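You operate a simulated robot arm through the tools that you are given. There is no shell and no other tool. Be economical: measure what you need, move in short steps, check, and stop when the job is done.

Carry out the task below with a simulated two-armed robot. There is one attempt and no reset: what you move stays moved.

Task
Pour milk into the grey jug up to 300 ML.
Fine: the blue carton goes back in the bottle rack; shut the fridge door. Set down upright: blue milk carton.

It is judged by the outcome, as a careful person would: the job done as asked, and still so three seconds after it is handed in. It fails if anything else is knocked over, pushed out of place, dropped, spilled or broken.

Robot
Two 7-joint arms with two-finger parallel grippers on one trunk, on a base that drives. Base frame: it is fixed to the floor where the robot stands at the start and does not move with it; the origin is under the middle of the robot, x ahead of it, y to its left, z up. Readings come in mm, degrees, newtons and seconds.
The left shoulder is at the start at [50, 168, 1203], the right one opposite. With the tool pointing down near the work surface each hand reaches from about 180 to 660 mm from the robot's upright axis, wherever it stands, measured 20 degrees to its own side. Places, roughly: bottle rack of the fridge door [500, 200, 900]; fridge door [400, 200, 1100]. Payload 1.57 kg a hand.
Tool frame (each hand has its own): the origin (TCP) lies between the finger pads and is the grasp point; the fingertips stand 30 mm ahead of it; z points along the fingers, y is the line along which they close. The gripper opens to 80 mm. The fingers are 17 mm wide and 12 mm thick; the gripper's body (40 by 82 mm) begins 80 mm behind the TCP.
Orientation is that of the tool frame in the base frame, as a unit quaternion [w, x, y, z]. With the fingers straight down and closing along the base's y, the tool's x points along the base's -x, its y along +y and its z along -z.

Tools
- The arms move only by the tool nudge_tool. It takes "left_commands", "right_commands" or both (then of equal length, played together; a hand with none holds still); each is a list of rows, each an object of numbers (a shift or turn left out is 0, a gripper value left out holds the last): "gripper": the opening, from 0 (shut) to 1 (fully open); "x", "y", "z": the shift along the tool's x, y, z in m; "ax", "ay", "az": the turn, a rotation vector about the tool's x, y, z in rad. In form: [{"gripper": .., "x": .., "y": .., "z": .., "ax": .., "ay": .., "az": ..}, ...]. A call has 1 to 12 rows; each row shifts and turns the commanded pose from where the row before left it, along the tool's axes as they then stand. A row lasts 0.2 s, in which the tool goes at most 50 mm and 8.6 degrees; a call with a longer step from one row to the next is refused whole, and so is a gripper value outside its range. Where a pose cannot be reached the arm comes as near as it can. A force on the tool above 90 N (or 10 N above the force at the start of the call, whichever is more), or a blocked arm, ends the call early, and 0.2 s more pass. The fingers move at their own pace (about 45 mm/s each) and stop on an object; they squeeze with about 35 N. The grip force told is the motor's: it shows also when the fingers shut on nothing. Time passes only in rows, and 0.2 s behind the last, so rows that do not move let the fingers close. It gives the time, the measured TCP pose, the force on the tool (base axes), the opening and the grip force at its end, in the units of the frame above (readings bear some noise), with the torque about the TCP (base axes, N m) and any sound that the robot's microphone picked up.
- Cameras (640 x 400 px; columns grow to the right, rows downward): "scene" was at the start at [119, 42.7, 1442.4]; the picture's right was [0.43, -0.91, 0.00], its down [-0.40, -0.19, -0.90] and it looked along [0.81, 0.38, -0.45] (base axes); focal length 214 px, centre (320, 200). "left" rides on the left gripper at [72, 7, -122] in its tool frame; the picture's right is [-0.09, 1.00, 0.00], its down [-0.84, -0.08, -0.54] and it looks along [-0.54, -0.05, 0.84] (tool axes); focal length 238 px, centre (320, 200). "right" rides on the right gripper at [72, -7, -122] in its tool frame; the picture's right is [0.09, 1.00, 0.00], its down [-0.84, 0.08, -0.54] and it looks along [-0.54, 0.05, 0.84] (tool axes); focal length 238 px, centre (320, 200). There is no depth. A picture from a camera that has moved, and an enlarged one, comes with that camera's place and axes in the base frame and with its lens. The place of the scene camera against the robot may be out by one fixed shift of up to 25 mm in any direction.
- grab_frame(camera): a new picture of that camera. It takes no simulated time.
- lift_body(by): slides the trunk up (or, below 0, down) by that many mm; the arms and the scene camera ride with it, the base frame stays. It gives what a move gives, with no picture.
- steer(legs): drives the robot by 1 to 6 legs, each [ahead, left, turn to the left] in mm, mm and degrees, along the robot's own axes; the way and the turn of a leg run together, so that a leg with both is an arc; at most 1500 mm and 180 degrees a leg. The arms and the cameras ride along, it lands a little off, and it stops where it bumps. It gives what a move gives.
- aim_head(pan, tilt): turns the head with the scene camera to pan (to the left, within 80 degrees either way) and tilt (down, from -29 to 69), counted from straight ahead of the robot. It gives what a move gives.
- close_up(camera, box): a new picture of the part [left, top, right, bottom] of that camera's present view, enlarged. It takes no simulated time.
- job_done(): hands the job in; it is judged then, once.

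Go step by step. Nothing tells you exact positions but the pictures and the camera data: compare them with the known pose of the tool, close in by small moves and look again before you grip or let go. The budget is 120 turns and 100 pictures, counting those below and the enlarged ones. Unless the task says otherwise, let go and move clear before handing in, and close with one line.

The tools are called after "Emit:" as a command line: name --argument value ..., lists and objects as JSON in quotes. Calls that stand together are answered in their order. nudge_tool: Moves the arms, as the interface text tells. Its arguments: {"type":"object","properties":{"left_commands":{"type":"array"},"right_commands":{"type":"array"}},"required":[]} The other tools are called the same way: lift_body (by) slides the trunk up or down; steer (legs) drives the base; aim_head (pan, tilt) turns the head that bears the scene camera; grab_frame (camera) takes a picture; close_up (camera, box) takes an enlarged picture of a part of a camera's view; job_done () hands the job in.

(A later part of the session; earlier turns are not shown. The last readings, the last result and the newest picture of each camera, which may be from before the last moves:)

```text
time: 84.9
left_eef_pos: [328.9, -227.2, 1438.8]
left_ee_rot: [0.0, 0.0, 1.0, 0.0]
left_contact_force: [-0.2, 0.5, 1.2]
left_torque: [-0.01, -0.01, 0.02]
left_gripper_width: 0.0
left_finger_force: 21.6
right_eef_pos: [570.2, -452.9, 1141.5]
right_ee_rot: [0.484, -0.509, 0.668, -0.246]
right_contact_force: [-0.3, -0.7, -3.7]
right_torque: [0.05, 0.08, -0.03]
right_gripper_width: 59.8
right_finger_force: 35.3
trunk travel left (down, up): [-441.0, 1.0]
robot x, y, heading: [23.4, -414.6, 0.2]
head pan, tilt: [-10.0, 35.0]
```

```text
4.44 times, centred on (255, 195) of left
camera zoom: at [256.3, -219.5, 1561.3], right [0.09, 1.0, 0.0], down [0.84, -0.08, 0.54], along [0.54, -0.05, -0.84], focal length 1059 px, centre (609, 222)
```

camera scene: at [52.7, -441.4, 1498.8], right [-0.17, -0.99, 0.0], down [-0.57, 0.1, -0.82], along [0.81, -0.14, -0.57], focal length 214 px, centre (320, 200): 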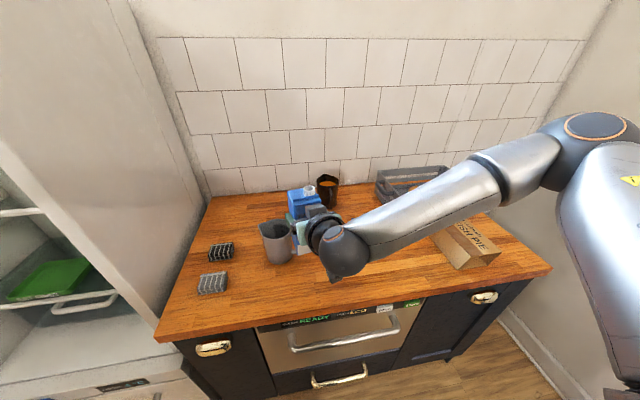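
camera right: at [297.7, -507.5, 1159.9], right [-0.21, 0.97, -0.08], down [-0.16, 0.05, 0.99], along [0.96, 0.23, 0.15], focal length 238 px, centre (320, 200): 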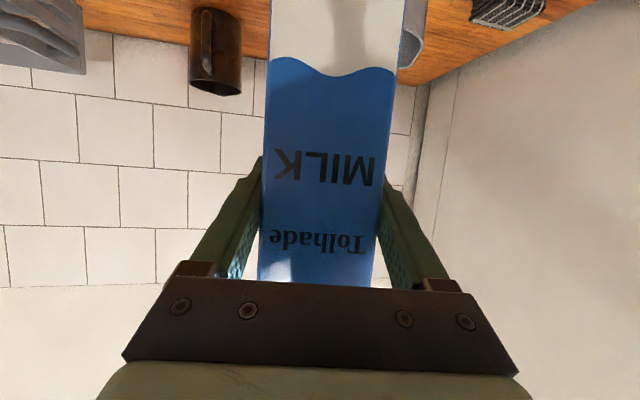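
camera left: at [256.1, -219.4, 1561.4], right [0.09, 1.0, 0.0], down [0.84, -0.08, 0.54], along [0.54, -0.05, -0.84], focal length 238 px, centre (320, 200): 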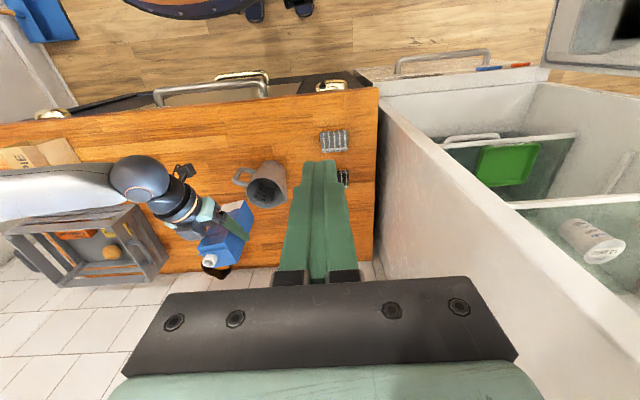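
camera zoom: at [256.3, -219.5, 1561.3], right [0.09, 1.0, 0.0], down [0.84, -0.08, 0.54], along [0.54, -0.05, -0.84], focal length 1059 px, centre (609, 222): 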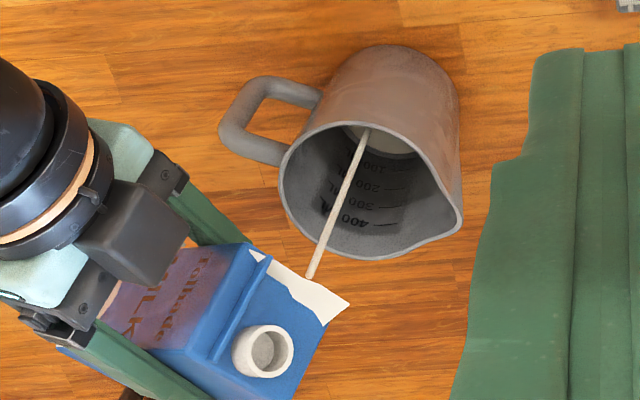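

Milk is streaming neatly into the jug. I'll hold still for a second and check the level.

Emit:
nudge_tool --right_commands '[{}, {}, {}, {}, {}]'

Emit:
close_up --camera "left" --box '[210, 150, 300, 240]'

```text
time: 86.1
left_eef_pos: [328.3, -227.0, 1439.3]
left_ee_rot: [0.0, -0.001, 1.0, 0.0]
left_contact_force: [-0.4, 0.1, -1.3]
left_torque: [-0.01, -0.02, -0.01]
left_gripper_width: 0.0
left_finger_force: 21.8
right_eef_pos: [568.5, -453.0, 1140.7]
right_ee_rot: [0.485, -0.508, 0.668, -0.247]
right_contact_force: [-0.9, -0.1, -4.0]
right_torque: [0.05, 0.02, -0.03]
right_gripper_width: 59.9
right_finger_force: 35.2
trunk travel left (down, up): [-441.0, 1.0]
robot x, y, heading: [25.1, -415.1, 0.2]
head pan, tilt: [-10.0, 35.0]
```

```text
4.44 times, centred on (255, 195) of left
camera zoom: at [256.2, -219.4, 1561.4], right [0.09, 1.0, 0.0], down [0.84, -0.08, 0.54], along [0.54, -0.05, -0.84], focal length 1059 px, centre (609, 222)
```

zoom: 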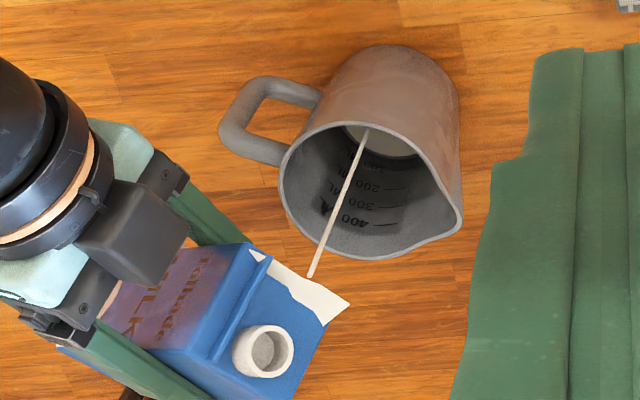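

The flow is slow and the level is below 100. I'll roll a little further and hold.

Emit:
nudge_tool --right_commands '[{"az": -0.06}, {"az": -0.06}, {}, {}, {}, {}, {}]'

Emit:
close_up --camera "left" --box '[210, 150, 300, 240]'

```text
time: 87.7
left_eef_pos: [329.4, -228.2, 1439.7]
left_ee_rot: [0.001, 0.0, 1.0, 0.0]
left_contact_force: [-1.7, -0.4, -0.7]
left_torque: [0.0, 0.01, 0.01]
left_gripper_width: 0.0
left_finger_force: 21.0
right_eef_pos: [569.3, -453.7, 1140.6]
right_ee_rot: [0.469, -0.546, 0.637, -0.276]
right_contact_force: [-1.0, -0.3, -3.1]
right_torque: [0.06, 0.01, 0.02]
right_gripper_width: 60.0
right_finger_force: 35.1
trunk travel left (down, up): [-441.0, 1.0]
robot x, y, heading: [25.8, -419.8, 0.3]
head pan, tilt: [-10.0, 35.0]
```

```text
4.44 times, centred on (255, 195) of left
camera zoom: at [256.2, -219.4, 1561.4], right [0.09, 1.0, 0.0], down [0.84, -0.08, 0.54], along [0.54, -0.05, -0.84], focal length 1059 px, centre (609, 222)
```

zoom: 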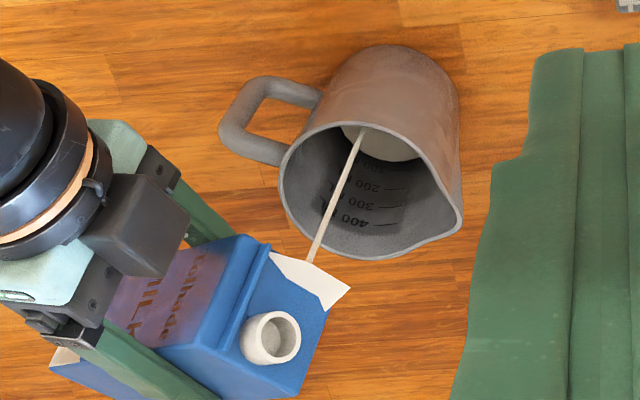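

Steady flow; the milk is just reaching the 100 mark. I'll hold for longer.

Emit:
nudge_tool --right_commands '[{"az": -0.05}, {}, {}, {}, {}, {}, {}, {}, {}, {}]'

Emit:
close_up --camera "left" --box '[210, 150, 300, 240]'

```text
time: 89.9
left_eef_pos: [328.0, -226.8, 1438.7]
left_ee_rot: [0.0, -0.002, 1.0, 0.0]
left_contact_force: [0.6, -0.5, 1.0]
left_torque: [0.01, -0.01, 0.03]
left_gripper_width: 0.3
left_finger_force: 21.4
right_eef_pos: [569.4, -452.8, 1140.5]
right_ee_rot: [0.462, -0.563, 0.623, -0.286]
right_contact_force: [-0.3, 0.3, -3.8]
right_torque: [0.06, -0.01, 0.04]
right_gripper_width: 59.7
right_finger_force: 35.4
trunk travel left (down, up): [-441.0, 1.0]
robot x, y, heading: [26.8, -419.9, 0.3]
head pan, tilt: [-10.0, 35.0]
```

```text
4.44 times, centred on (255, 195) of left
camera zoom: at [256.2, -219.4, 1561.4], right [0.09, 1.0, 0.0], down [0.84, -0.08, 0.54], along [0.54, -0.05, -0.84], focal length 1059 px, centre (609, 222)
```

zoom: 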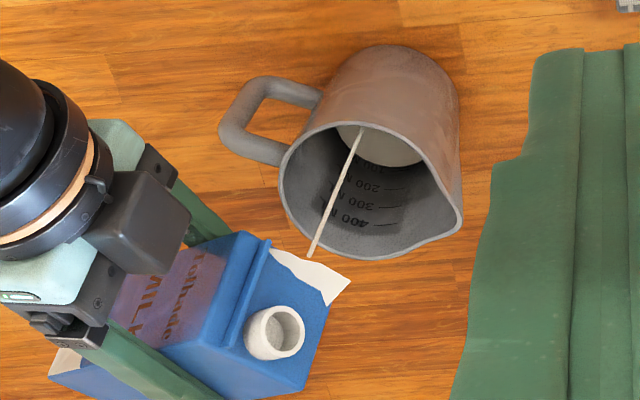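

The milk is around 100 ML and the flow thin. I'll roll a bit more and hold.

Emit:
nudge_tool --right_commands '[{"az": -0.06}, {"az": -0.06}, {}, {}, {}, {}, {}, {}, {}, {}, {}]'

Emit:
close_up --camera "left" --box '[210, 150, 300, 240]'

```text
time: 92.3
left_eef_pos: [329.6, -227.5, 1439.3]
left_ee_rot: [0.0, -0.002, 1.0, -0.001]
left_contact_force: [-0.3, -0.5, 0.0]
left_torque: [-0.02, -0.02, 0.01]
left_gripper_width: 0.0
left_finger_force: 21.2
right_eef_pos: [568.7, -453.4, 1141.2]
right_ee_rot: [-0.443, 0.6, -0.587, 0.315]
right_contact_force: [-0.1, -0.2, -3.3]
right_torque: [0.03, 0.04, 0.0]
right_gripper_width: 59.8
right_finger_force: 35.0
trunk travel left (down, up): [-441.0, 1.0]
robot x, y, heading: [22.0, -415.7, 0.2]
head pan, tilt: [-10.0, 35.0]
```

```text
4.44 times, centred on (255, 195) of left
camera zoom: at [256.2, -219.4, 1561.4], right [0.09, 1.0, 0.0], down [0.84, -0.08, 0.54], along [0.54, -0.05, -0.84], focal length 1059 px, centre (609, 222)
```

zoom: 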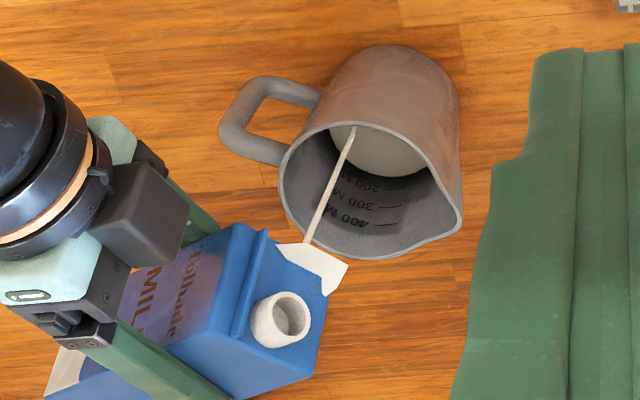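

The level is around 150 ML, but the stream now falls near the jug's near wall, so I'll shift the carton 20 mm forward and keep pouring.

Emit:
nudge_tool --right_commands '[{"x": 0.0011, "y": -0.0043, "z": 0.009}, {"x": 0.0011, "y": -0.0043, "z": 0.009}, {"az": -0.05}, {}, {}, {}, {}, {}, {}]'

Emit:
close_up --camera "left" --box '[210, 150, 300, 240]'

```text
time: 94.3
left_eef_pos: [329.9, -227.0, 1439.9]
left_ee_rot: [0.0, 0.0, 1.0, 0.0]
left_contact_force: [0.1, 0.1, 0.7]
left_torque: [-0.01, 0.0, -0.04]
left_gripper_width: 0.0
left_finger_force: 20.9
right_eef_pos: [588.9, -452.0, 1140.6]
right_ee_rot: [-0.435, 0.614, -0.573, 0.325]
right_contact_force: [-0.2, 0.6, -3.7]
right_torque: [0.09, 0.07, 0.0]
right_gripper_width: 59.7
right_finger_force: 35.2
trunk travel left (down, up): [-441.0, 1.0]
robot x, y, heading: [23.9, -418.5, -0.2]
head pan, tilt: [-10.0, 35.0]
```

```text
4.44 times, centred on (255, 195) of left
camera zoom: at [256.3, -219.4, 1561.4], right [0.09, 1.0, 0.0], down [0.84, -0.08, 0.54], along [0.54, -0.05, -0.84], focal length 1059 px, centre (609, 222)
```

zoom: 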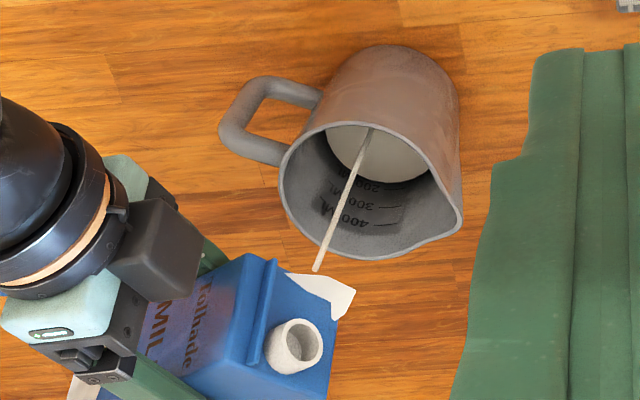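

About 180 ML; the stream is centred. I'll continue.

Emit:
nudge_tool --right_commands '[{"az": -0.06}, {"az": -0.04}, {}, {}, {}, {}, {}, {}, {}, {}]'

Emit:
close_up --camera "left" --box '[210, 150, 300, 240]'

```text
time: 96.5
left_eef_pos: [328.5, -228.1, 1439.6]
left_ee_rot: [-0.001, -0.001, 1.0, -0.001]
left_contact_force: [1.0, 0.7, 0.4]
left_torque: [0.04, 0.03, -0.03]
left_gripper_width: 0.0
left_finger_force: 21.2
right_eef_pos: [589.4, -453.0, 1142.1]
right_ee_rot: [-0.419, 0.641, -0.542, 0.346]
right_contact_force: [-0.2, -0.1, -2.8]
right_torque: [0.07, 0.03, 0.02]
right_gripper_width: 59.6
right_finger_force: 35.2
trunk travel left (down, up): [-441.0, 1.0]
robot x, y, heading: [24.8, -417.5, 0.1]
head pan, tilt: [-10.0, 35.0]
```

```text
4.44 times, centred on (255, 195) of left
camera zoom: at [256.3, -219.4, 1561.4], right [0.09, 1.0, 0.0], down [0.84, -0.08, 0.54], along [0.54, -0.05, -0.84], focal length 1059 px, centre (609, 222)
```

zoom: 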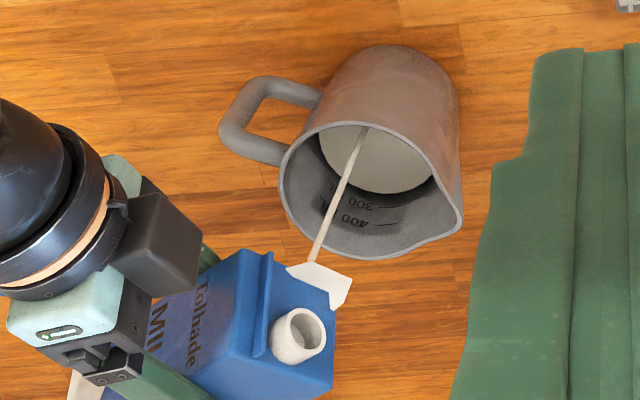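

About 235 ML. I'll hold a bit more, shorter this time.

Emit:
nudge_tool --right_commands '[{"az": -0.03}, {}, {}, {}, {}]'

Emit:
close_up --camera "left" --box '[230, 160, 280, 210]'

```text
time: 97.7
left_eef_pos: [328.9, -228.1, 1439.3]
left_ee_rot: [0.0, -0.002, 1.0, 0.001]
left_contact_force: [0.3, 0.1, -0.1]
left_torque: [0.0, 0.0, 0.0]
left_gripper_width: 0.0
left_finger_force: 21.3
right_eef_pos: [589.6, -454.0, 1141.9]
right_ee_rot: [-0.413, 0.65, -0.531, 0.353]
right_contact_force: [0.7, -0.1, -4.3]
right_torque: [0.05, 0.06, 0.01]
right_gripper_width: 59.7
right_finger_force: 35.4
trunk travel left (down, up): [-441.0, 1.0]
robot x, y, heading: [24.0, -415.2, 0.1]
head pan, tilt: [-10.0, 35.0]
```

```text
8.00 times, centred on (255, 185) of left
camera zoom: at [256.3, -219.4, 1561.4], right [0.09, 1.0, 0.0], down [0.84, -0.08, 0.54], along [0.54, -0.05, -0.84], focal length 1907 px, centre (840, 320)
```

zoom: 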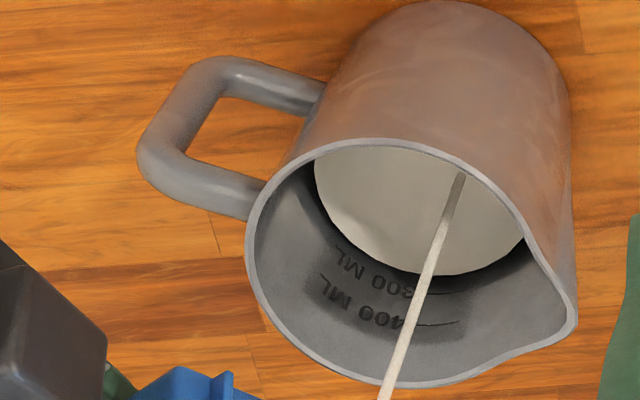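

About 240 ML now (300 line still visible ~20 px beyond the surface). Continue a bit.

Emit:
nudge_tool --right_commands '[{"az": -0.06}, {}, {}, {}, {}, {}, {}]'

Emit:
close_up --camera "left" --box '[230, 160, 280, 210]'

```text
time: 99.3
left_eef_pos: [328.9, -228.6, 1440.1]
left_ee_rot: [0.001, -0.001, 1.0, 0.0]
left_contact_force: [0.4, 0.7, 0.7]
left_torque: [0.02, -0.01, 0.01]
left_gripper_width: 0.0
left_finger_force: 21.3
right_eef_pos: [588.4, -454.0, 1141.2]
right_ee_rot: [-0.403, 0.665, -0.512, 0.365]
right_contact_force: [-0.3, 0.6, -4.0]
right_torque: [0.09, 0.03, 0.01]
right_gripper_width: 59.7
right_finger_force: 34.7
trunk travel left (down, up): [-441.0, 1.0]
robot x, y, heading: [24.6, -418.7, 0.1]
head pan, tilt: [-10.0, 35.0]
```

```text
8.00 times, centred on (255, 185) of left
camera zoom: at [256.3, -219.4, 1561.4], right [0.09, 1.0, 0.0], down [0.84, -0.08, 0.54], along [0.54, -0.05, -0.84], focal length 1907 px, centre (840, 320)
```

zoom: 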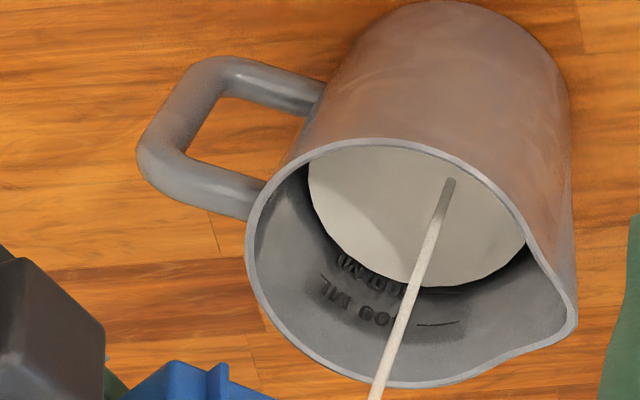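

Almost at the 300 line. I'll roll back now to stop the flow and read the level.

Emit:
nudge_tool --right_commands '[{}, {"az": 0.14}, {"az": 0.14}, {"az": 0.14}, {"az": 0.14}]'

Emit:
close_up --camera "left" --box '[230, 160, 280, 210]'

```text
time: 100.5
left_eef_pos: [330.1, -228.5, 1438.8]
left_ee_rot: [-0.001, -0.001, 1.0, 0.0]
left_contact_force: [-0.9, 0.5, -0.1]
left_torque: [0.01, 0.0, 0.01]
left_gripper_width: 0.1
left_finger_force: 20.9
right_eef_pos: [589.2, -453.4, 1141.3]
right_ee_rot: [0.488, -0.497, 0.676, -0.24]
right_contact_force: [0.8, 0.2, -3.8]
right_torque: [0.05, 0.06, 0.01]
right_gripper_width: 59.7
right_finger_force: 35.0
trunk travel left (down, up): [-441.0, 1.0]
robot x, y, heading: [28.1, -417.4, 0.1]
head pan, tilt: [-10.0, 35.0]
```

```text
8.00 times, centred on (255, 185) of left
camera zoom: at [256.4, -219.6, 1561.4], right [0.09, 1.0, 0.0], down [0.84, -0.08, 0.54], along [0.54, -0.05, -0.84], focal length 1907 px, centre (840, 320)
```

zoom: 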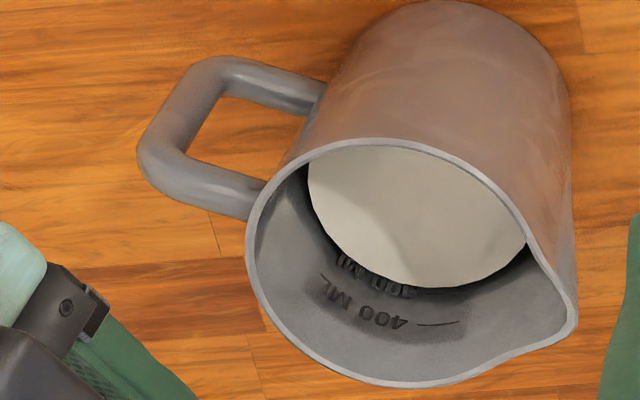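

The flow stopped just short of the line. I'll zoom tighter.

Emit:
close_up --camera "left" --box '[253, 185, 273, 205]'

Emit:
close_up --camera "scene" --box '[255, 210, 305, 250]'

```text
16.00 times, centred on (263, 195) of left
camera zoom: at [256.4, -219.6, 1561.4], right [0.09, 1.0, 0.0], down [0.84, -0.08, 0.54], along [0.54, -0.05, -0.84], focal length 3814 px, centre (1232, 280)
```

zoom: 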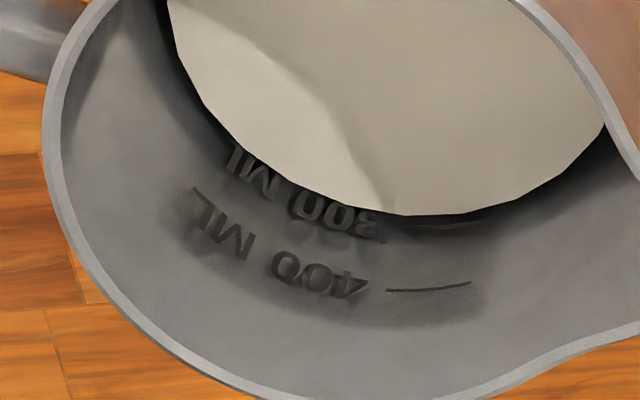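

```text
10.00 times, centred on (280, 230) of scene
camera zoom: at [149.4, -427.3, 1498.9], right [-0.17, -0.99, 0.0], down [-0.57, 0.1, -0.82], along [0.81, -0.14, -0.57], focal length 2145 px, centre (720, -100)
```

zoom: 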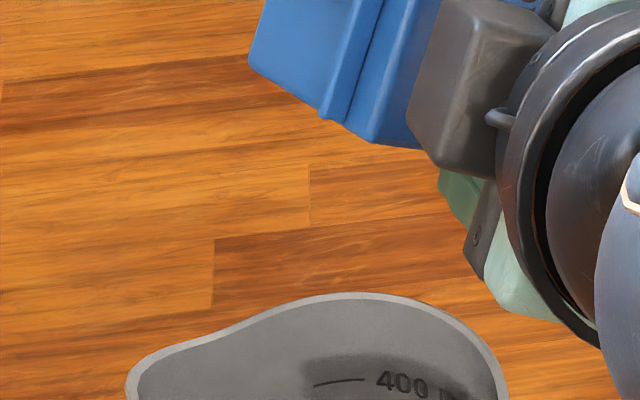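

The surface lies slightly short of the 300 tick (roughly 285–295). I'll add a brief touch more.

Emit:
nudge_tool --right_commands '[{"az": -0.14}, {"az": -0.14}, {"az": -0.14}, {"az": -0.13}, {}, {"az": 0.14}, {"az": 0.14}, {"az": 0.14}, {"az": 0.13}]'

Emit:
close_up --camera "left" --box '[253, 185, 273, 205]'

```text
time: 102.5
left_eef_pos: [329.5, -227.6, 1439.9]
left_ee_rot: [0.0, 0.0, 1.0, 0.0]
left_contact_force: [0.4, -0.3, 0.2]
left_torque: [0.0, 0.0, -0.01]
left_gripper_width: 0.0
left_finger_force: 21.5
right_eef_pos: [588.3, -453.3, 1140.0]
right_ee_rot: [0.488, -0.497, 0.676, -0.24]
right_contact_force: [-0.6, -0.4, -4.1]
right_torque: [0.08, 0.05, 0.0]
right_gripper_width: 59.8
right_finger_force: 34.5
trunk travel left (down, up): [-441.0, 1.0]
robot x, y, heading: [24.4, -412.7, 0.2]
head pan, tilt: [-10.0, 35.0]
```

```text
16.00 times, centred on (263, 195) of left
camera zoom: at [256.3, -219.6, 1561.4], right [0.09, 1.0, 0.0], down [0.84, -0.08, 0.54], along [0.54, -0.05, -0.84], focal length 3814 px, centre (1232, 280)
```

zoom: 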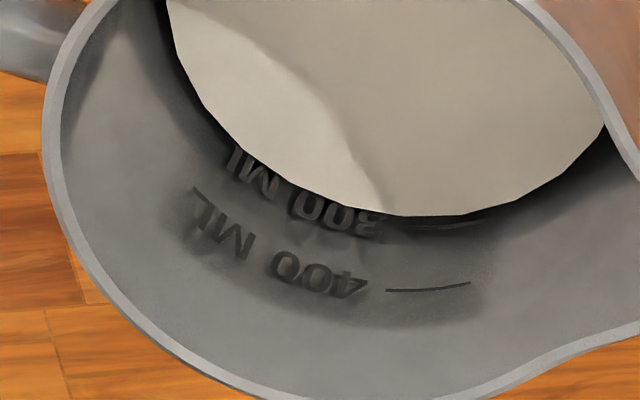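

Hardly any change, so I'll do it again slightly further and longer.

Emit:
nudge_tool --right_commands '[{"az": -0.145}, {"az": -0.145}, {"az": -0.145}, {"az": -0.145}, {}, {}, {"az": 0.145}, {"az": 0.145}, {"az": 0.145}, {"az": 0.145}]'

Emit:
close_up --camera "left" --box '[253, 185, 273, 205]'

```text
time: 104.7
left_eef_pos: [329.8, -228.6, 1441.1]
left_ee_rot: [0.0, 0.0, 1.0, 0.0]
left_contact_force: [0.1, 1.0, 0.2]
left_torque: [-0.01, 0.06, -0.02]
left_gripper_width: 0.0
left_finger_force: 20.9
right_eef_pos: [589.1, -453.9, 1141.2]
right_ee_rot: [0.489, -0.497, 0.676, -0.239]
right_contact_force: [-0.5, 0.1, -3.2]
right_torque: [0.04, 0.04, 0.0]
right_gripper_width: 59.9
right_finger_force: 34.9
trunk travel left (down, up): [-441.0, 1.0]
robot x, y, heading: [26.0, -418.1, 0.1]
head pan, tilt: [-10.0, 35.0]
```

```text
16.00 times, centred on (263, 195) of left
camera zoom: at [256.4, -219.7, 1561.4], right [0.09, 1.0, 0.0], down [0.84, -0.08, 0.54], along [0.54, -0.05, -0.84], focal length 3814 px, centre (1232, 280)
```

zoom: 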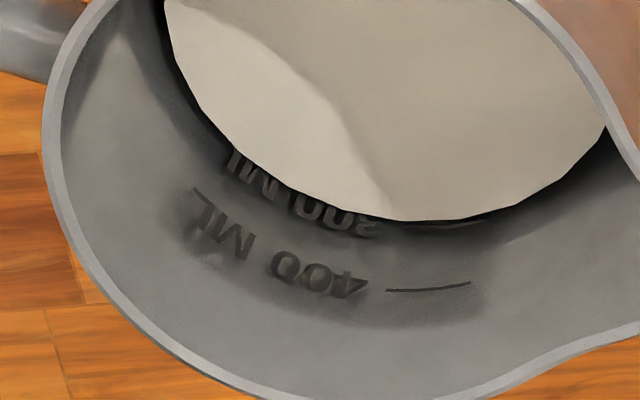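

The surface now meets the 300 tick. I'll raise the carton and roll it back upright.

Emit:
nudge_tool --right_commands '[{"x": -0.0095, "y": -0.0182, "z": -0.0092}, {"x": -0.0095, "y": -0.0182, "z": -0.0092}, {"az": 0.1363}, {"az": 0.1363}, {"az": 0.1363}, {"az": 0.1363}, {"az": 0.1363}, {"az": 0.1363}, {"az": 0.1363}, {"az": 0.1363}, {}]'

Emit:
close_up --camera "scene" --box '[220, 140, 380, 290]'

```text
time: 107.1
left_eef_pos: [329.3, -226.7, 1439.5]
left_ee_rot: [0.0, -0.002, 1.0, 0.0]
left_contact_force: [0.1, -0.7, 0.0]
left_torque: [0.01, 0.02, 0.06]
left_gripper_width: 0.0
left_finger_force: 21.5
right_eef_pos: [589.2, -453.9, 1185.0]
right_ee_rot: [0.542, -0.074, 0.836, 0.049]
right_contact_force: [0.6, -0.4, -3.3]
right_torque: [-0.01, 0.01, -0.01]
right_gripper_width: 59.9
right_finger_force: 34.9
trunk travel left (down, up): [-441.0, 1.0]
robot x, y, heading: [23.7, -413.2, 0.2]
head pan, tilt: [-10.0, 35.0]
```

```text
2.67 times, centred on (300, 215) of scene
camera zoom: at [149.3, -427.1, 1498.9], right [-0.17, -0.99, 0.0], down [-0.57, 0.1, -0.82], along [0.81, -0.14, -0.57], focal length 572 px, centre (373, 160)
```

zoom: 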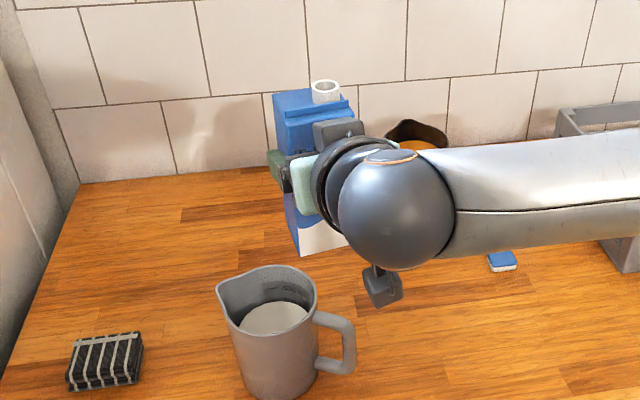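

The carton is upright and nothing spilled. I'll back away, bring the left hand home, and restore the arm to its carrying pose.

Emit:
steer --legs '[[-310, 100, 0]]'

Emit:
nudge_tool --left_commands '[{"y": 0.036}, {"y": 0.036}, {"y": 0.036}, {"y": 0.036}, {"y": 0.036}]' --right_commands '[{"x": 0.0084, "z": -0.0182}, {"x": 0.0084, "z": -0.0182}, {"x": 0.0084, "z": -0.0182}, {"x": 0.018, "z": 0.0082}, {"x": 0.018, "z": 0.0082}]'

Emit:
steer --legs '[[0, 0, 91]]'

Emit:
lift_body --by -85

Emit:
aim_head --pan -20 --tilt 35

Emit:
grab_frame --camera "scene"

```text
time: 109.2
left_eef_pos: [20.0, -128.0, 1438.4]
left_ee_rot: [0.001, -0.003, 1.0, 0.0]
left_contact_force: [-0.6, -0.4, 0.0]
left_torque: [0.02, 0.02, -0.02]
left_gripper_width: 0.2
left_finger_force: 21.2
right_eef_pos: [281.4, -352.5, 1186.3]
right_ee_rot: [0.542, -0.077, 0.836, 0.049]
right_contact_force: [0.6, -0.6, -4.2]
right_torque: [0.02, 0.0, -0.02]
right_gripper_width: 59.7
right_finger_force: 34.4
trunk travel left (down, up): [-441.0, 1.0]
robot x, y, heading: [-286.0, -318.1, 0.5]
head pan, tilt: [-10.0, 35.0]
```

```text
time: 110.4
left_eef_pos: [16.8, 53.4, 1441.1]
left_ee_rot: [0.0, -0.003, 1.0, 0.0]
left_contact_force: [0.0, 0.4, -0.2]
left_torque: [-0.01, 0.0, -0.01]
left_gripper_width: 0.0
left_finger_force: 21.5
right_eef_pos: [221.9, -365.0, 1146.4]
right_ee_rot: [0.542, -0.077, 0.836, 0.049]
right_contact_force: [-0.1, 0.9, -3.1]
right_torque: [-0.01, 0.01, -0.02]
right_gripper_width: 59.9
right_finger_force: 35.1
trunk travel left (down, up): [-441.0, 1.0]
robot x, y, heading: [-281.2, -316.6, 0.4]
head pan, tilt: [-10.0, 35.0]
```

```text
time: 114.7
left_eef_pos: [-651.0, -15.5, 1441.1]
left_ee_rot: [0.0, 0.708, -0.706, 0.0]
left_contact_force: [-0.8, -0.1, -0.1]
left_torque: [0.02, 0.0, -0.01]
left_gripper_width: 0.0
left_finger_force: 21.2
right_eef_pos: [-235.0, 186.4, 1147.1]
right_ee_rot: [-0.349, 0.644, -0.537, -0.418]
right_contact_force: [0.6, -0.2, -3.8]
right_torque: [-0.02, 0.01, 0.0]
right_gripper_width: 59.9
right_finger_force: 35.3
trunk travel left (down, up): [-441.0, 1.0]
robot x, y, heading: [-282.2, -316.7, 90.6]
head pan, tilt: [-10.0, 35.0]
```

```text
time: 115.9
left_eef_pos: [-650.5, -17.7, 1357.0]
left_ee_rot: [0.0, 0.709, -0.706, -0.001]
left_contact_force: [-1.0, -0.3, 0.0]
left_torque: [0.01, 0.01, 0.0]
left_gripper_width: 0.0
left_finger_force: 21.8
right_eef_pos: [-233.8, 187.1, 1061.5]
right_ee_rot: [-0.349, 0.644, -0.537, -0.418]
right_contact_force: [-0.7, -0.3, -3.5]
right_torque: [-0.01, 0.03, 0.0]
right_gripper_width: 59.8
right_finger_force: 34.9
trunk travel left (down, up): [-356.0, 86.0]
robot x, y, heading: [-278.4, -318.0, 90.3]
head pan, tilt: [-10.0, 35.0]
```

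```text
time: 116.6
left_eef_pos: [-650.1, -16.9, 1356.1]
left_ee_rot: [0.0, 0.708, -0.706, -0.001]
left_contact_force: [-0.8, 0.0, -0.3]
left_torque: [-0.03, 0.03, 0.01]
left_gripper_width: 0.0
left_finger_force: 21.2
right_eef_pos: [-234.4, 187.5, 1061.1]
right_ee_rot: [-0.349, 0.644, -0.538, -0.417]
right_contact_force: [0.6, 0.2, -3.7]
right_torque: [-0.03, 0.0, -0.02]
right_gripper_width: 60.1
right_finger_force: 34.9
trunk travel left (down, up): [-356.0, 86.0]
robot x, y, heading: [-284.5, -320.3, 90.0]
head pan, tilt: [-20.0, 35.0]
```

```text
18 pictures are left
camera scene: at [-256.5, -190.3, 1413.9], right [0.94, -0.34, 0.0], down [-0.19, -0.54, -0.82], along [0.28, 0.77, -0.57], focal length 214 px, centre (320, 200)
```

scene: 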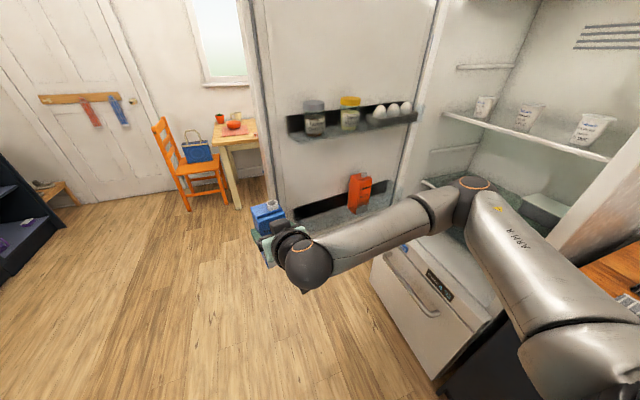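

The rack space beside the orange carton is free. I'll strafe right and advance most of the way, then correct by the readings.

Emit:
steer --legs '[[0, -207, 0], [130, 0, 0]]'

```text
time: 119.9
left_eef_pos: [-440.3, 116.8, 1355.7]
left_ee_rot: [0.0, 0.708, -0.706, 0.0]
left_contact_force: [0.2, -0.2, -0.2]
left_torque: [-0.02, -0.02, 0.02]
left_gripper_width: 0.0
left_finger_force: 20.9
right_eef_pos: [-25.0, 319.7, 1060.9]
right_ee_rot: [-0.348, 0.645, -0.537, -0.417]
right_contact_force: [-0.9, 0.8, -3.0]
right_torque: [-0.01, -0.06, 0.0]
right_gripper_width: 59.7
right_finger_force: 35.3
trunk travel left (down, up): [-356.0, 86.0]
robot x, y, heading: [-70.1, -186.4, 90.2]
head pan, tilt: [-20.0, 35.0]
```

Good alignment (x −25). I'll advance 68 mm and look from the hand and head before lowering.

Emit:
steer --legs '[[68, 0, 0.6]]'

Emit:
grab_frame --camera "right"

Emit:
close_up --camera "scene" --box '[250, 120, 490, 330]'

```text
time: 121.0
left_eef_pos: [-444.4, 181.2, 1355.9]
left_ee_rot: [0.0, 0.712, -0.703, 0.0]
left_contact_force: [-0.5, 0.4, -0.1]
left_torque: [-0.03, 0.02, 0.03]
left_gripper_width: 0.2
left_finger_force: 21.3
right_eef_pos: [-29.6, 387.9, 1060.9]
right_ee_rot: [-0.347, 0.647, -0.535, -0.418]
right_contact_force: [0.3, -0.7, -4.5]
right_torque: [-0.03, 0.02, -0.02]
right_gripper_width: 59.8
right_finger_force: 35.3
trunk travel left (down, up): [-356.0, 86.0]
robot x, y, heading: [-73.0, -116.4, 90.9]
head pan, tilt: [-20.0, 35.0]
```

```text
17 pictures are left
camera right: at [3.1, 251.3, 1045.3], right [-0.97, -0.22, -0.08], down [-0.05, -0.16, 0.99], along [-0.24, 0.96, 0.15], focal length 238 px, centre (320, 200)
```

right: 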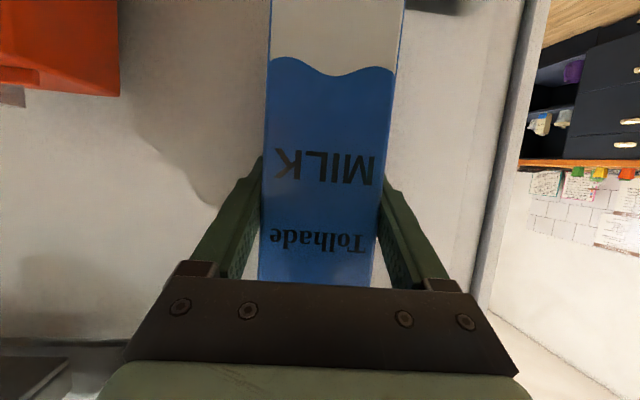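

```text
1.90 times, centred on (370, 225) of scene
camera zoom: at [-48.1, 10.5, 1413.7], right [0.94, -0.33, 0.0], down [-0.19, -0.54, -0.82], along [0.27, 0.77, -0.57], focal length 408 px, centre (225, 152)
```

zoom: 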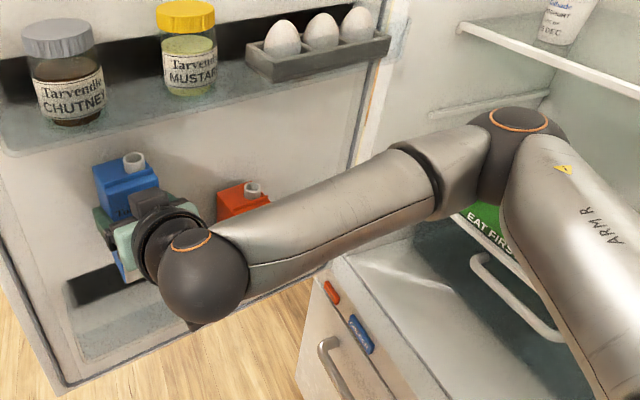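

Within 4 mm of the original place. I'll fine-correct and lower by the trunk to just above the rack floor.

Emit:
nudge_tool --right_commands '[{"y": -0.0042, "x": -0.0009, "z": 0.002}, {}]'

Emit:
lift_body --by -60

Emit:
lift_body --by -36

```text
time: 121.5
left_eef_pos: [-444.4, 179.7, 1356.7]
left_ee_rot: [0.0, 0.711, -0.703, -0.001]
left_contact_force: [-0.3, 0.0, -0.2]
left_torque: [0.0, -0.03, -0.03]
left_gripper_width: 0.1
left_finger_force: 21.3
right_eef_pos: [-26.4, 389.4, 1061.7]
right_ee_rot: [-0.347, 0.647, -0.535, -0.419]
right_contact_force: [0.1, 0.2, -4.2]
right_torque: [0.01, -0.03, -0.01]
right_gripper_width: 59.7
right_finger_force: 34.6
trunk travel left (down, up): [-356.0, 86.0]
robot x, y, heading: [-71.9, -117.6, 90.6]
head pan, tilt: [-20.0, 35.0]
```

```text
time: 122.5
left_eef_pos: [-443.6, 179.9, 1296.7]
left_ee_rot: [0.0, 0.711, -0.703, 0.0]
left_contact_force: [0.4, -0.3, 0.3]
left_torque: [-0.01, 0.03, -0.02]
left_gripper_width: 0.0
left_finger_force: 21.1
right_eef_pos: [-26.1, 390.5, 1001.9]
right_ee_rot: [-0.346, 0.647, -0.535, -0.418]
right_contact_force: [-0.8, 0.3, -3.6]
right_torque: [-0.03, 0.0, 0.01]
right_gripper_width: 59.8
right_finger_force: 35.0
trunk travel left (down, up): [-296.0, 146.0]
robot x, y, heading: [-74.6, -118.8, 90.6]
head pan, tilt: [-20.0, 35.0]
```

```text
time: 123.3
left_eef_pos: [-444.1, 179.2, 1259.7]
left_ee_rot: [0.0, 0.712, -0.702, 0.0]
left_contact_force: [-0.3, -0.2, 0.6]
left_torque: [-0.03, 0.02, 0.01]
left_gripper_width: 0.3
left_finger_force: 21.5
right_eef_pos: [-26.5, 391.4, 964.8]
right_ee_rot: [-0.346, 0.647, -0.535, -0.419]
right_contact_force: [0.0, 0.1, -3.4]
right_torque: [-0.04, -0.01, -0.02]
right_gripper_width: 60.1
right_finger_force: 35.6
trunk travel left (down, up): [-260.0, 182.0]
robot x, y, heading: [-72.0, -116.7, 90.6]
head pan, tilt: [-20.0, 35.0]
```

Emit:
lift_body --by -4

Emit:
grab_frame --camera "right"

```text
time: 123.9
left_eef_pos: [-443.5, 179.8, 1256.5]
left_ee_rot: [0.001, 0.711, -0.703, 0.001]
left_contact_force: [0.4, 1.9, 0.0]
left_torque: [-0.01, -0.01, 0.0]
left_gripper_width: 0.0
left_finger_force: 20.8
right_eef_pos: [-27.8, 390.2, 960.3]
right_ee_rot: [-0.347, 0.647, -0.534, -0.419]
right_contact_force: [-0.7, 0.5, -2.0]
right_torque: [0.04, 0.1, -0.01]
right_gripper_width: 59.7
right_finger_force: 34.7
trunk travel left (down, up): [-256.0, 186.0]
robot x, y, heading: [-74.4, -115.9, 90.8]
head pan, tilt: [-20.0, 35.0]
```

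```text
15 pictures are left
camera right: at [6.3, 253.8, 946.3], right [-0.97, -0.22, -0.08], down [-0.05, -0.17, 0.99], along [-0.24, 0.96, 0.15], focal length 238 px, centre (320, 200)
```

right: 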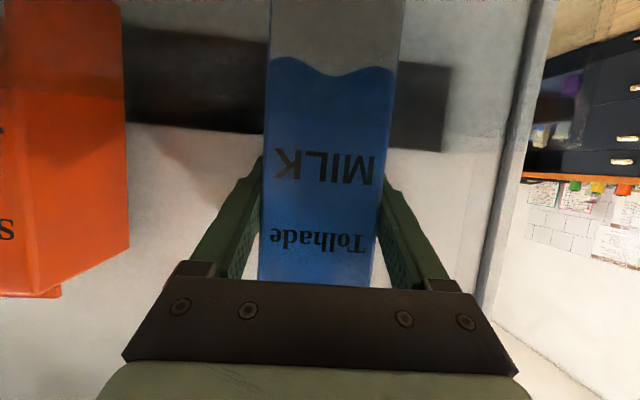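

The view matches the grasp picture and the rack starts to bear the weight. I'll lower 1 mm more, open, and draw back.

Emit:
lift_body --by -1

Emit:
nudge_tool --right_commands '[{"gripper": 1}, {"gripper": 1}, {"gripper": 1}, {"gripper": 1}, {"x": 0.0083, "z": -0.0182}, {"x": 0.0083, "z": -0.0182}, {"x": 0.0083, "z": -0.0182}, {"x": 0.0083, "z": -0.0182}]'

Emit:
grab_frame --camera "right"

```text
time: 124.4
left_eef_pos: [-444.6, 179.1, 1255.4]
left_ee_rot: [0.0, 0.711, -0.703, -0.001]
left_contact_force: [-0.4, -0.4, 1.2]
left_torque: [-0.02, 0.01, 0.01]
left_gripper_width: 0.0
left_finger_force: 21.1
right_eef_pos: [-26.4, 389.3, 961.9]
right_ee_rot: [-0.347, 0.646, -0.534, -0.42]
right_contact_force: [1.3, -0.2, 3.4]
right_torque: [-0.11, 0.01, 0.01]
right_gripper_width: 60.0
right_finger_force: 35.0
trunk travel left (down, up): [-255.0, 187.0]
robot x, y, heading: [-74.5, -118.0, 90.7]
head pan, tilt: [-20.0, 35.0]
```

```text
time: 126.2
left_eef_pos: [-444.4, 178.7, 1254.9]
left_ee_rot: [0.0, 0.711, -0.703, -0.001]
left_contact_force: [0.2, 0.0, 0.9]
left_torque: [-0.02, 0.0, -0.04]
left_gripper_width: 0.0
left_finger_force: 22.0
right_eef_pos: [-11.3, 310.9, 961.6]
right_ee_rot: [-0.347, 0.647, -0.534, -0.419]
right_contact_force: [0.6, -0.6, 0.6]
right_torque: [0.0, -0.01, -0.01]
right_gripper_width: 80.1
right_finger_force: 0.0
trunk travel left (down, up): [-255.0, 187.0]
robot x, y, heading: [-74.4, -120.0, 91.1]
head pan, tilt: [-20.0, 35.0]
```

```text
14 pictures are left
camera right: at [21.7, 174.5, 945.5], right [-0.97, -0.22, -0.09], down [-0.05, -0.16, 0.99], along [-0.23, 0.96, 0.15], focal length 238 px, centre (320, 200)
```

right: 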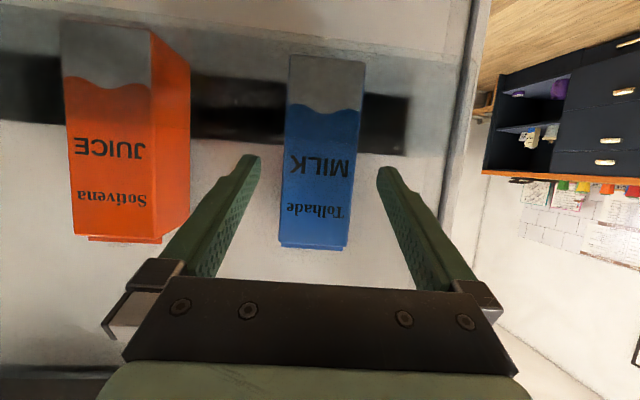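

The carton stands upright in the rack next to the juice. Now I'll back out and drive around to the outside of the door, hand closed.

Emit:
steer --legs '[[-150, 0, 0], [0, 626, 0], [0, 0, -91], [0, 600, 0]]'

Emit:
nudge_tool --right_commands '[{"gripper": 0}, {"gripper": 0}, {"gripper": 0}]'

Emit:
aim_head --pan 10 --tilt 30

Emit:
grab_frame --camera "scene"

```text
time: 142.3
left_eef_pos: [-395.4, 701.6, 1255.0]
left_ee_rot: [0.001, 0.002, 1.0, 0.0]
left_contact_force: [-0.6, 0.1, 0.0]
left_torque: [-0.01, -0.02, -0.02]
left_gripper_width: 0.0
left_finger_force: 21.6
right_eef_pos: [-269.6, 267.0, 960.5]
right_ee_rot: [0.542, -0.073, 0.836, 0.047]
right_contact_force: [-0.3, -0.2, 0.4]
right_torque: [-0.02, -0.01, 0.0]
right_gripper_width: 80.2
right_finger_force: 0.1
trunk travel left (down, up): [-255.0, 187.0]
robot x, y, heading: [-693.5, 332.9, -0.2]
head pan, tilt: [-20.0, 35.0]
```

```text
time: 143.2
left_eef_pos: [-395.1, 700.8, 1255.3]
left_ee_rot: [0.001, 0.002, 1.0, 0.0]
left_contact_force: [-0.6, -0.1, 0.2]
left_torque: [0.02, 0.0, 0.02]
left_gripper_width: 0.0
left_finger_force: 21.1
right_eef_pos: [-268.5, 267.4, 961.3]
right_ee_rot: [0.542, -0.073, 0.836, 0.046]
right_contact_force: [-0.1, 0.3, -0.2]
right_torque: [0.02, -0.01, -0.01]
right_gripper_width: 10.1
right_finger_force: 1.0
trunk travel left (down, up): [-255.0, 187.0]
robot x, y, heading: [-695.7, 336.3, -0.1]
head pan, tilt: [-20.0, 35.0]
```

```text
time: 144.1
left_eef_pos: [-395.3, 701.1, 1255.1]
left_ee_rot: [0.001, 0.001, 1.0, 0.0]
left_contact_force: [-0.2, 0.1, 0.0]
left_torque: [0.01, -0.04, -0.01]
left_gripper_width: 0.0
left_finger_force: 21.3
right_eef_pos: [-270.2, 267.0, 961.2]
right_ee_rot: [0.543, -0.073, 0.835, 0.047]
right_contact_force: [0.0, 0.0, -0.7]
right_torque: [-0.02, -0.01, 0.01]
right_gripper_width: 0.0
right_finger_force: 21.7
trunk travel left (down, up): [-255.0, 187.0]
robot x, y, heading: [-695.8, 337.7, -0.0]
head pan, tilt: [10.0, 30.0]
```

```text
13 pictures are left
camera scene: at [-572.4, 353.7, 1320.7], right [0.17, -0.99, 0.0], down [-0.49, -0.09, -0.87], along [0.85, 0.15, -0.5], focal length 214 px, centre (320, 200)
```

scene: 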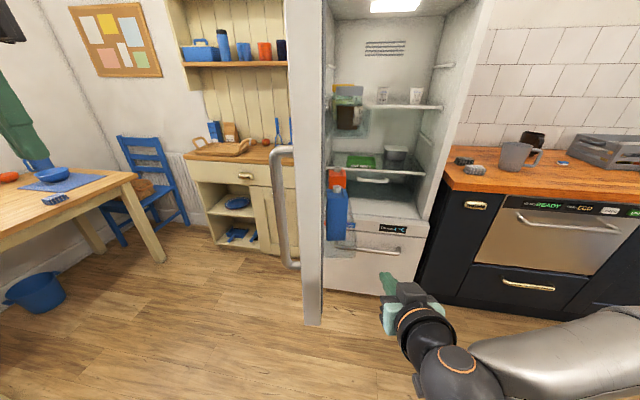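

The free edge with its handle is ahead of me (handle near (−140, 530)). I'll move further left and ahead so the closed right hand stands outside the door, then push right.

Emit:
steer --legs '[[0, 320, 0], [140, 0, 0]]'

Emit:
grab_frame --camera "scene"

```text
time: 148.5
left_eef_pos: [-253.8, 1026.0, 1255.4]
left_ee_rot: [0.0, -0.001, 1.0, 0.0]
left_contact_force: [0.3, 0.5, 0.0]
left_torque: [-0.03, 0.01, 0.01]
left_gripper_width: 0.0
left_finger_force: 21.2
right_eef_pos: [-127.0, 592.0, 960.6]
right_ee_rot: [0.541, -0.075, 0.836, 0.048]
right_contact_force: [-0.3, 0.5, -0.2]
right_torque: [-0.01, -0.02, -0.02]
right_gripper_width: 0.0
right_finger_force: 21.5
trunk travel left (down, up): [-255.0, 187.0]
robot x, y, heading: [-554.8, 659.8, 0.2]
head pan, tilt: [10.0, 30.0]
```

```text
12 pictures are left
camera scene: at [-429.8, 678.3, 1320.6], right [0.17, -0.98, 0.0], down [-0.49, -0.09, -0.87], along [0.85, 0.15, -0.5], focal length 214 px, centre (320, 200)
```

scene: 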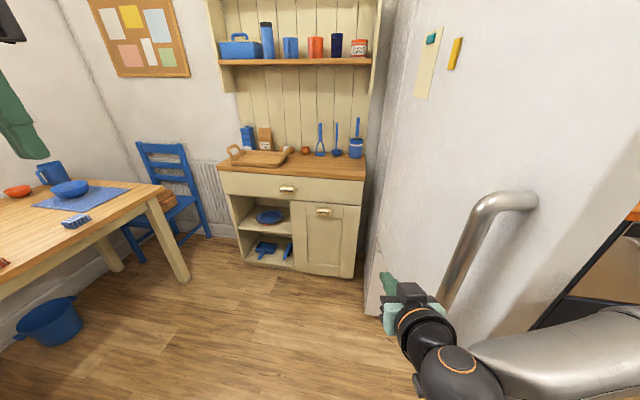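

The hand is just outside the handle. I'll push right gently.

Emit:
nudge_tool --right_commands '[{"y": -0.02}, {"y": -0.02}, {"y": -0.02}, {"y": -0.02}, {"y": -0.02}, {"y": -0.02}, {"y": -0.02}, {"y": -0.02}, {"y": -0.02}, {"y": -0.02}, {}]'

```text
time: 149.8
left_eef_pos: [-251.0, 1027.6, 1252.9]
left_ee_rot: [-0.002, 0.002, 1.0, -0.001]
left_contact_force: [1.2, 1.4, -1.2]
left_torque: [-0.04, 0.11, -0.04]
left_gripper_width: 0.0
left_finger_force: 21.5
right_eef_pos: [-109.2, 490.2, 963.6]
right_ee_rot: [0.532, -0.087, 0.842, 0.035]
right_contact_force: [2.0, 0.6, 0.4]
right_torque: [-0.04, 0.05, -0.02]
right_gripper_width: 0.0
right_finger_force: 22.0
right hand out of reach, approached as far as the arm can: row 4, 5
trunk travel left (down, up): [-255.0, 187.0]
robot x, y, heading: [-555.9, 657.1, 0.0]
head pan, tilt: [10.0, 30.0]
stopped in row 6 (right hand): the force on the tool passed its limit at 104 N (the readings are from after the stop); the commanded pose is now the measured one
```

The arm met a hard limit/contact. Let me look.

Emit:
grab_frame --camera "scene"

```text
11 pictures are left
camera scene: at [-428.0, 680.2, 1320.7], right [0.17, -0.99, 0.0], down [-0.5, -0.09, -0.86], along [0.85, 0.15, -0.5], focal length 214 px, centre (320, 200)
```

scene: 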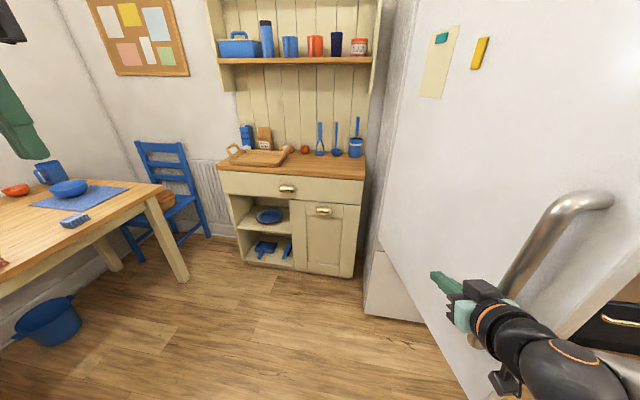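

The door has swung partly closed. I'll continue by driving the base right and slightly forward.

Emit:
steer --legs '[[50, -120, 0]]'

Emit:
grab_frame --camera "scene"

```text
time: 151.5
left_eef_pos: [-205.9, 906.2, 1255.7]
left_ee_rot: [0.0, 0.002, 1.0, 0.001]
left_contact_force: [-0.7, 0.3, -0.3]
left_torque: [0.01, -0.01, 0.0]
left_gripper_width: 0.0
left_finger_force: 21.4
right_eef_pos: [-63.0, 367.8, 962.9]
right_ee_rot: [0.532, -0.085, 0.842, 0.035]
right_contact_force: [0.3, 0.2, 0.0]
right_torque: [-0.02, 0.0, 0.01]
right_gripper_width: 0.0
right_finger_force: 21.3
trunk travel left (down, up): [-255.0, 187.0]
robot x, y, heading: [-507.9, 540.6, -0.1]
head pan, tilt: [10.0, 30.0]
```

```text
10 pictures are left
camera scene: at [-383.4, 557.2, 1320.7], right [0.17, -0.99, 0.0], down [-0.49, -0.08, -0.87], along [0.85, 0.15, -0.5], focal length 214 px, centre (320, 200)
```

scene: 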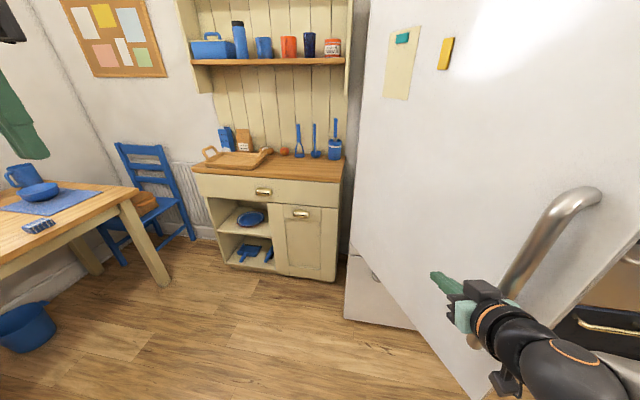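

Driving pushes the door fine. I'll continue along the arc.

Emit:
steer --legs '[[80, -110, 0], [100, -90, 0]]'

Emit:
grab_frame --camera "scene"

```text
time: 154.2
left_eef_pos: [-24.0, 706.4, 1256.5]
left_ee_rot: [-0.001, 0.002, 1.0, 0.0]
left_contact_force: [0.2, -0.4, -0.3]
left_torque: [-0.02, 0.04, 0.01]
left_gripper_width: 0.2
left_finger_force: 21.7
right_eef_pos: [117.1, 169.8, 962.7]
right_ee_rot: [0.533, -0.084, 0.841, 0.035]
right_contact_force: [0.5, 0.6, 0.9]
right_torque: [-0.03, -0.04, 0.02]
right_gripper_width: 0.0
right_finger_force: 20.8
trunk travel left (down, up): [-255.0, 187.0]
robot x, y, heading: [-325.5, 338.1, -0.3]
head pan, tilt: [10.0, 30.0]
```

```text
9 pictures are left
camera scene: at [-202.5, 359.6, 1320.6], right [0.17, -0.99, 0.0], down [-0.49, -0.09, -0.87], along [0.85, 0.15, -0.5], focal length 214 px, centre (320, 200)
```

scene: 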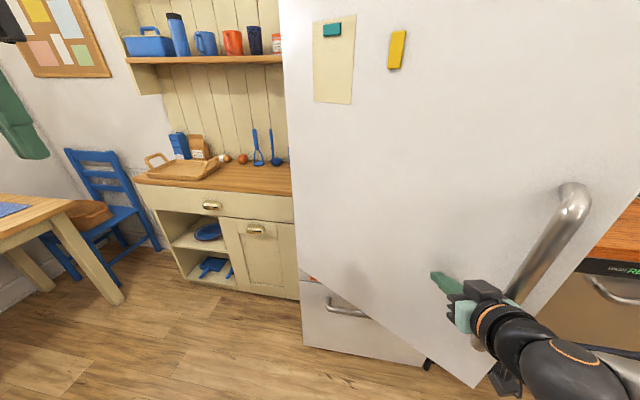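

About 25° left. I'll push on, mainly forward now.

Emit:
steer --legs '[[100, -45, 0], [60, -10, 0]]'

Emit:
grab_frame --camera "scene"

```text
time: 156.0
left_eef_pos: [136.9, 653.1, 1256.2]
left_ee_rot: [0.0, 0.001, 1.0, 0.001]
left_contact_force: [-0.8, 0.1, -0.4]
left_torque: [0.03, 0.01, -0.02]
left_gripper_width: 0.0
left_finger_force: 21.4
right_eef_pos: [280.7, 116.6, 963.5]
right_ee_rot: [0.532, -0.085, 0.842, 0.035]
right_contact_force: [-0.2, 0.3, 0.0]
right_torque: [-0.04, 0.02, -0.06]
right_gripper_width: 0.2
right_finger_force: 21.4
trunk travel left (down, up): [-255.0, 187.0]
robot x, y, heading: [-166.0, 284.9, -0.0]
head pan, tilt: [10.0, 30.0]
```

```text
8 pictures are left
camera scene: at [-40.3, 305.0, 1320.6], right [0.17, -0.99, 0.0], down [-0.49, -0.09, -0.87], along [0.85, 0.15, -0.5], focal length 214 px, centre (320, 200)
```

scene: 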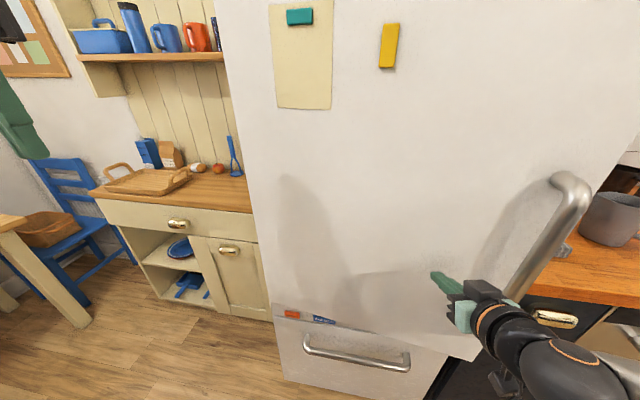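

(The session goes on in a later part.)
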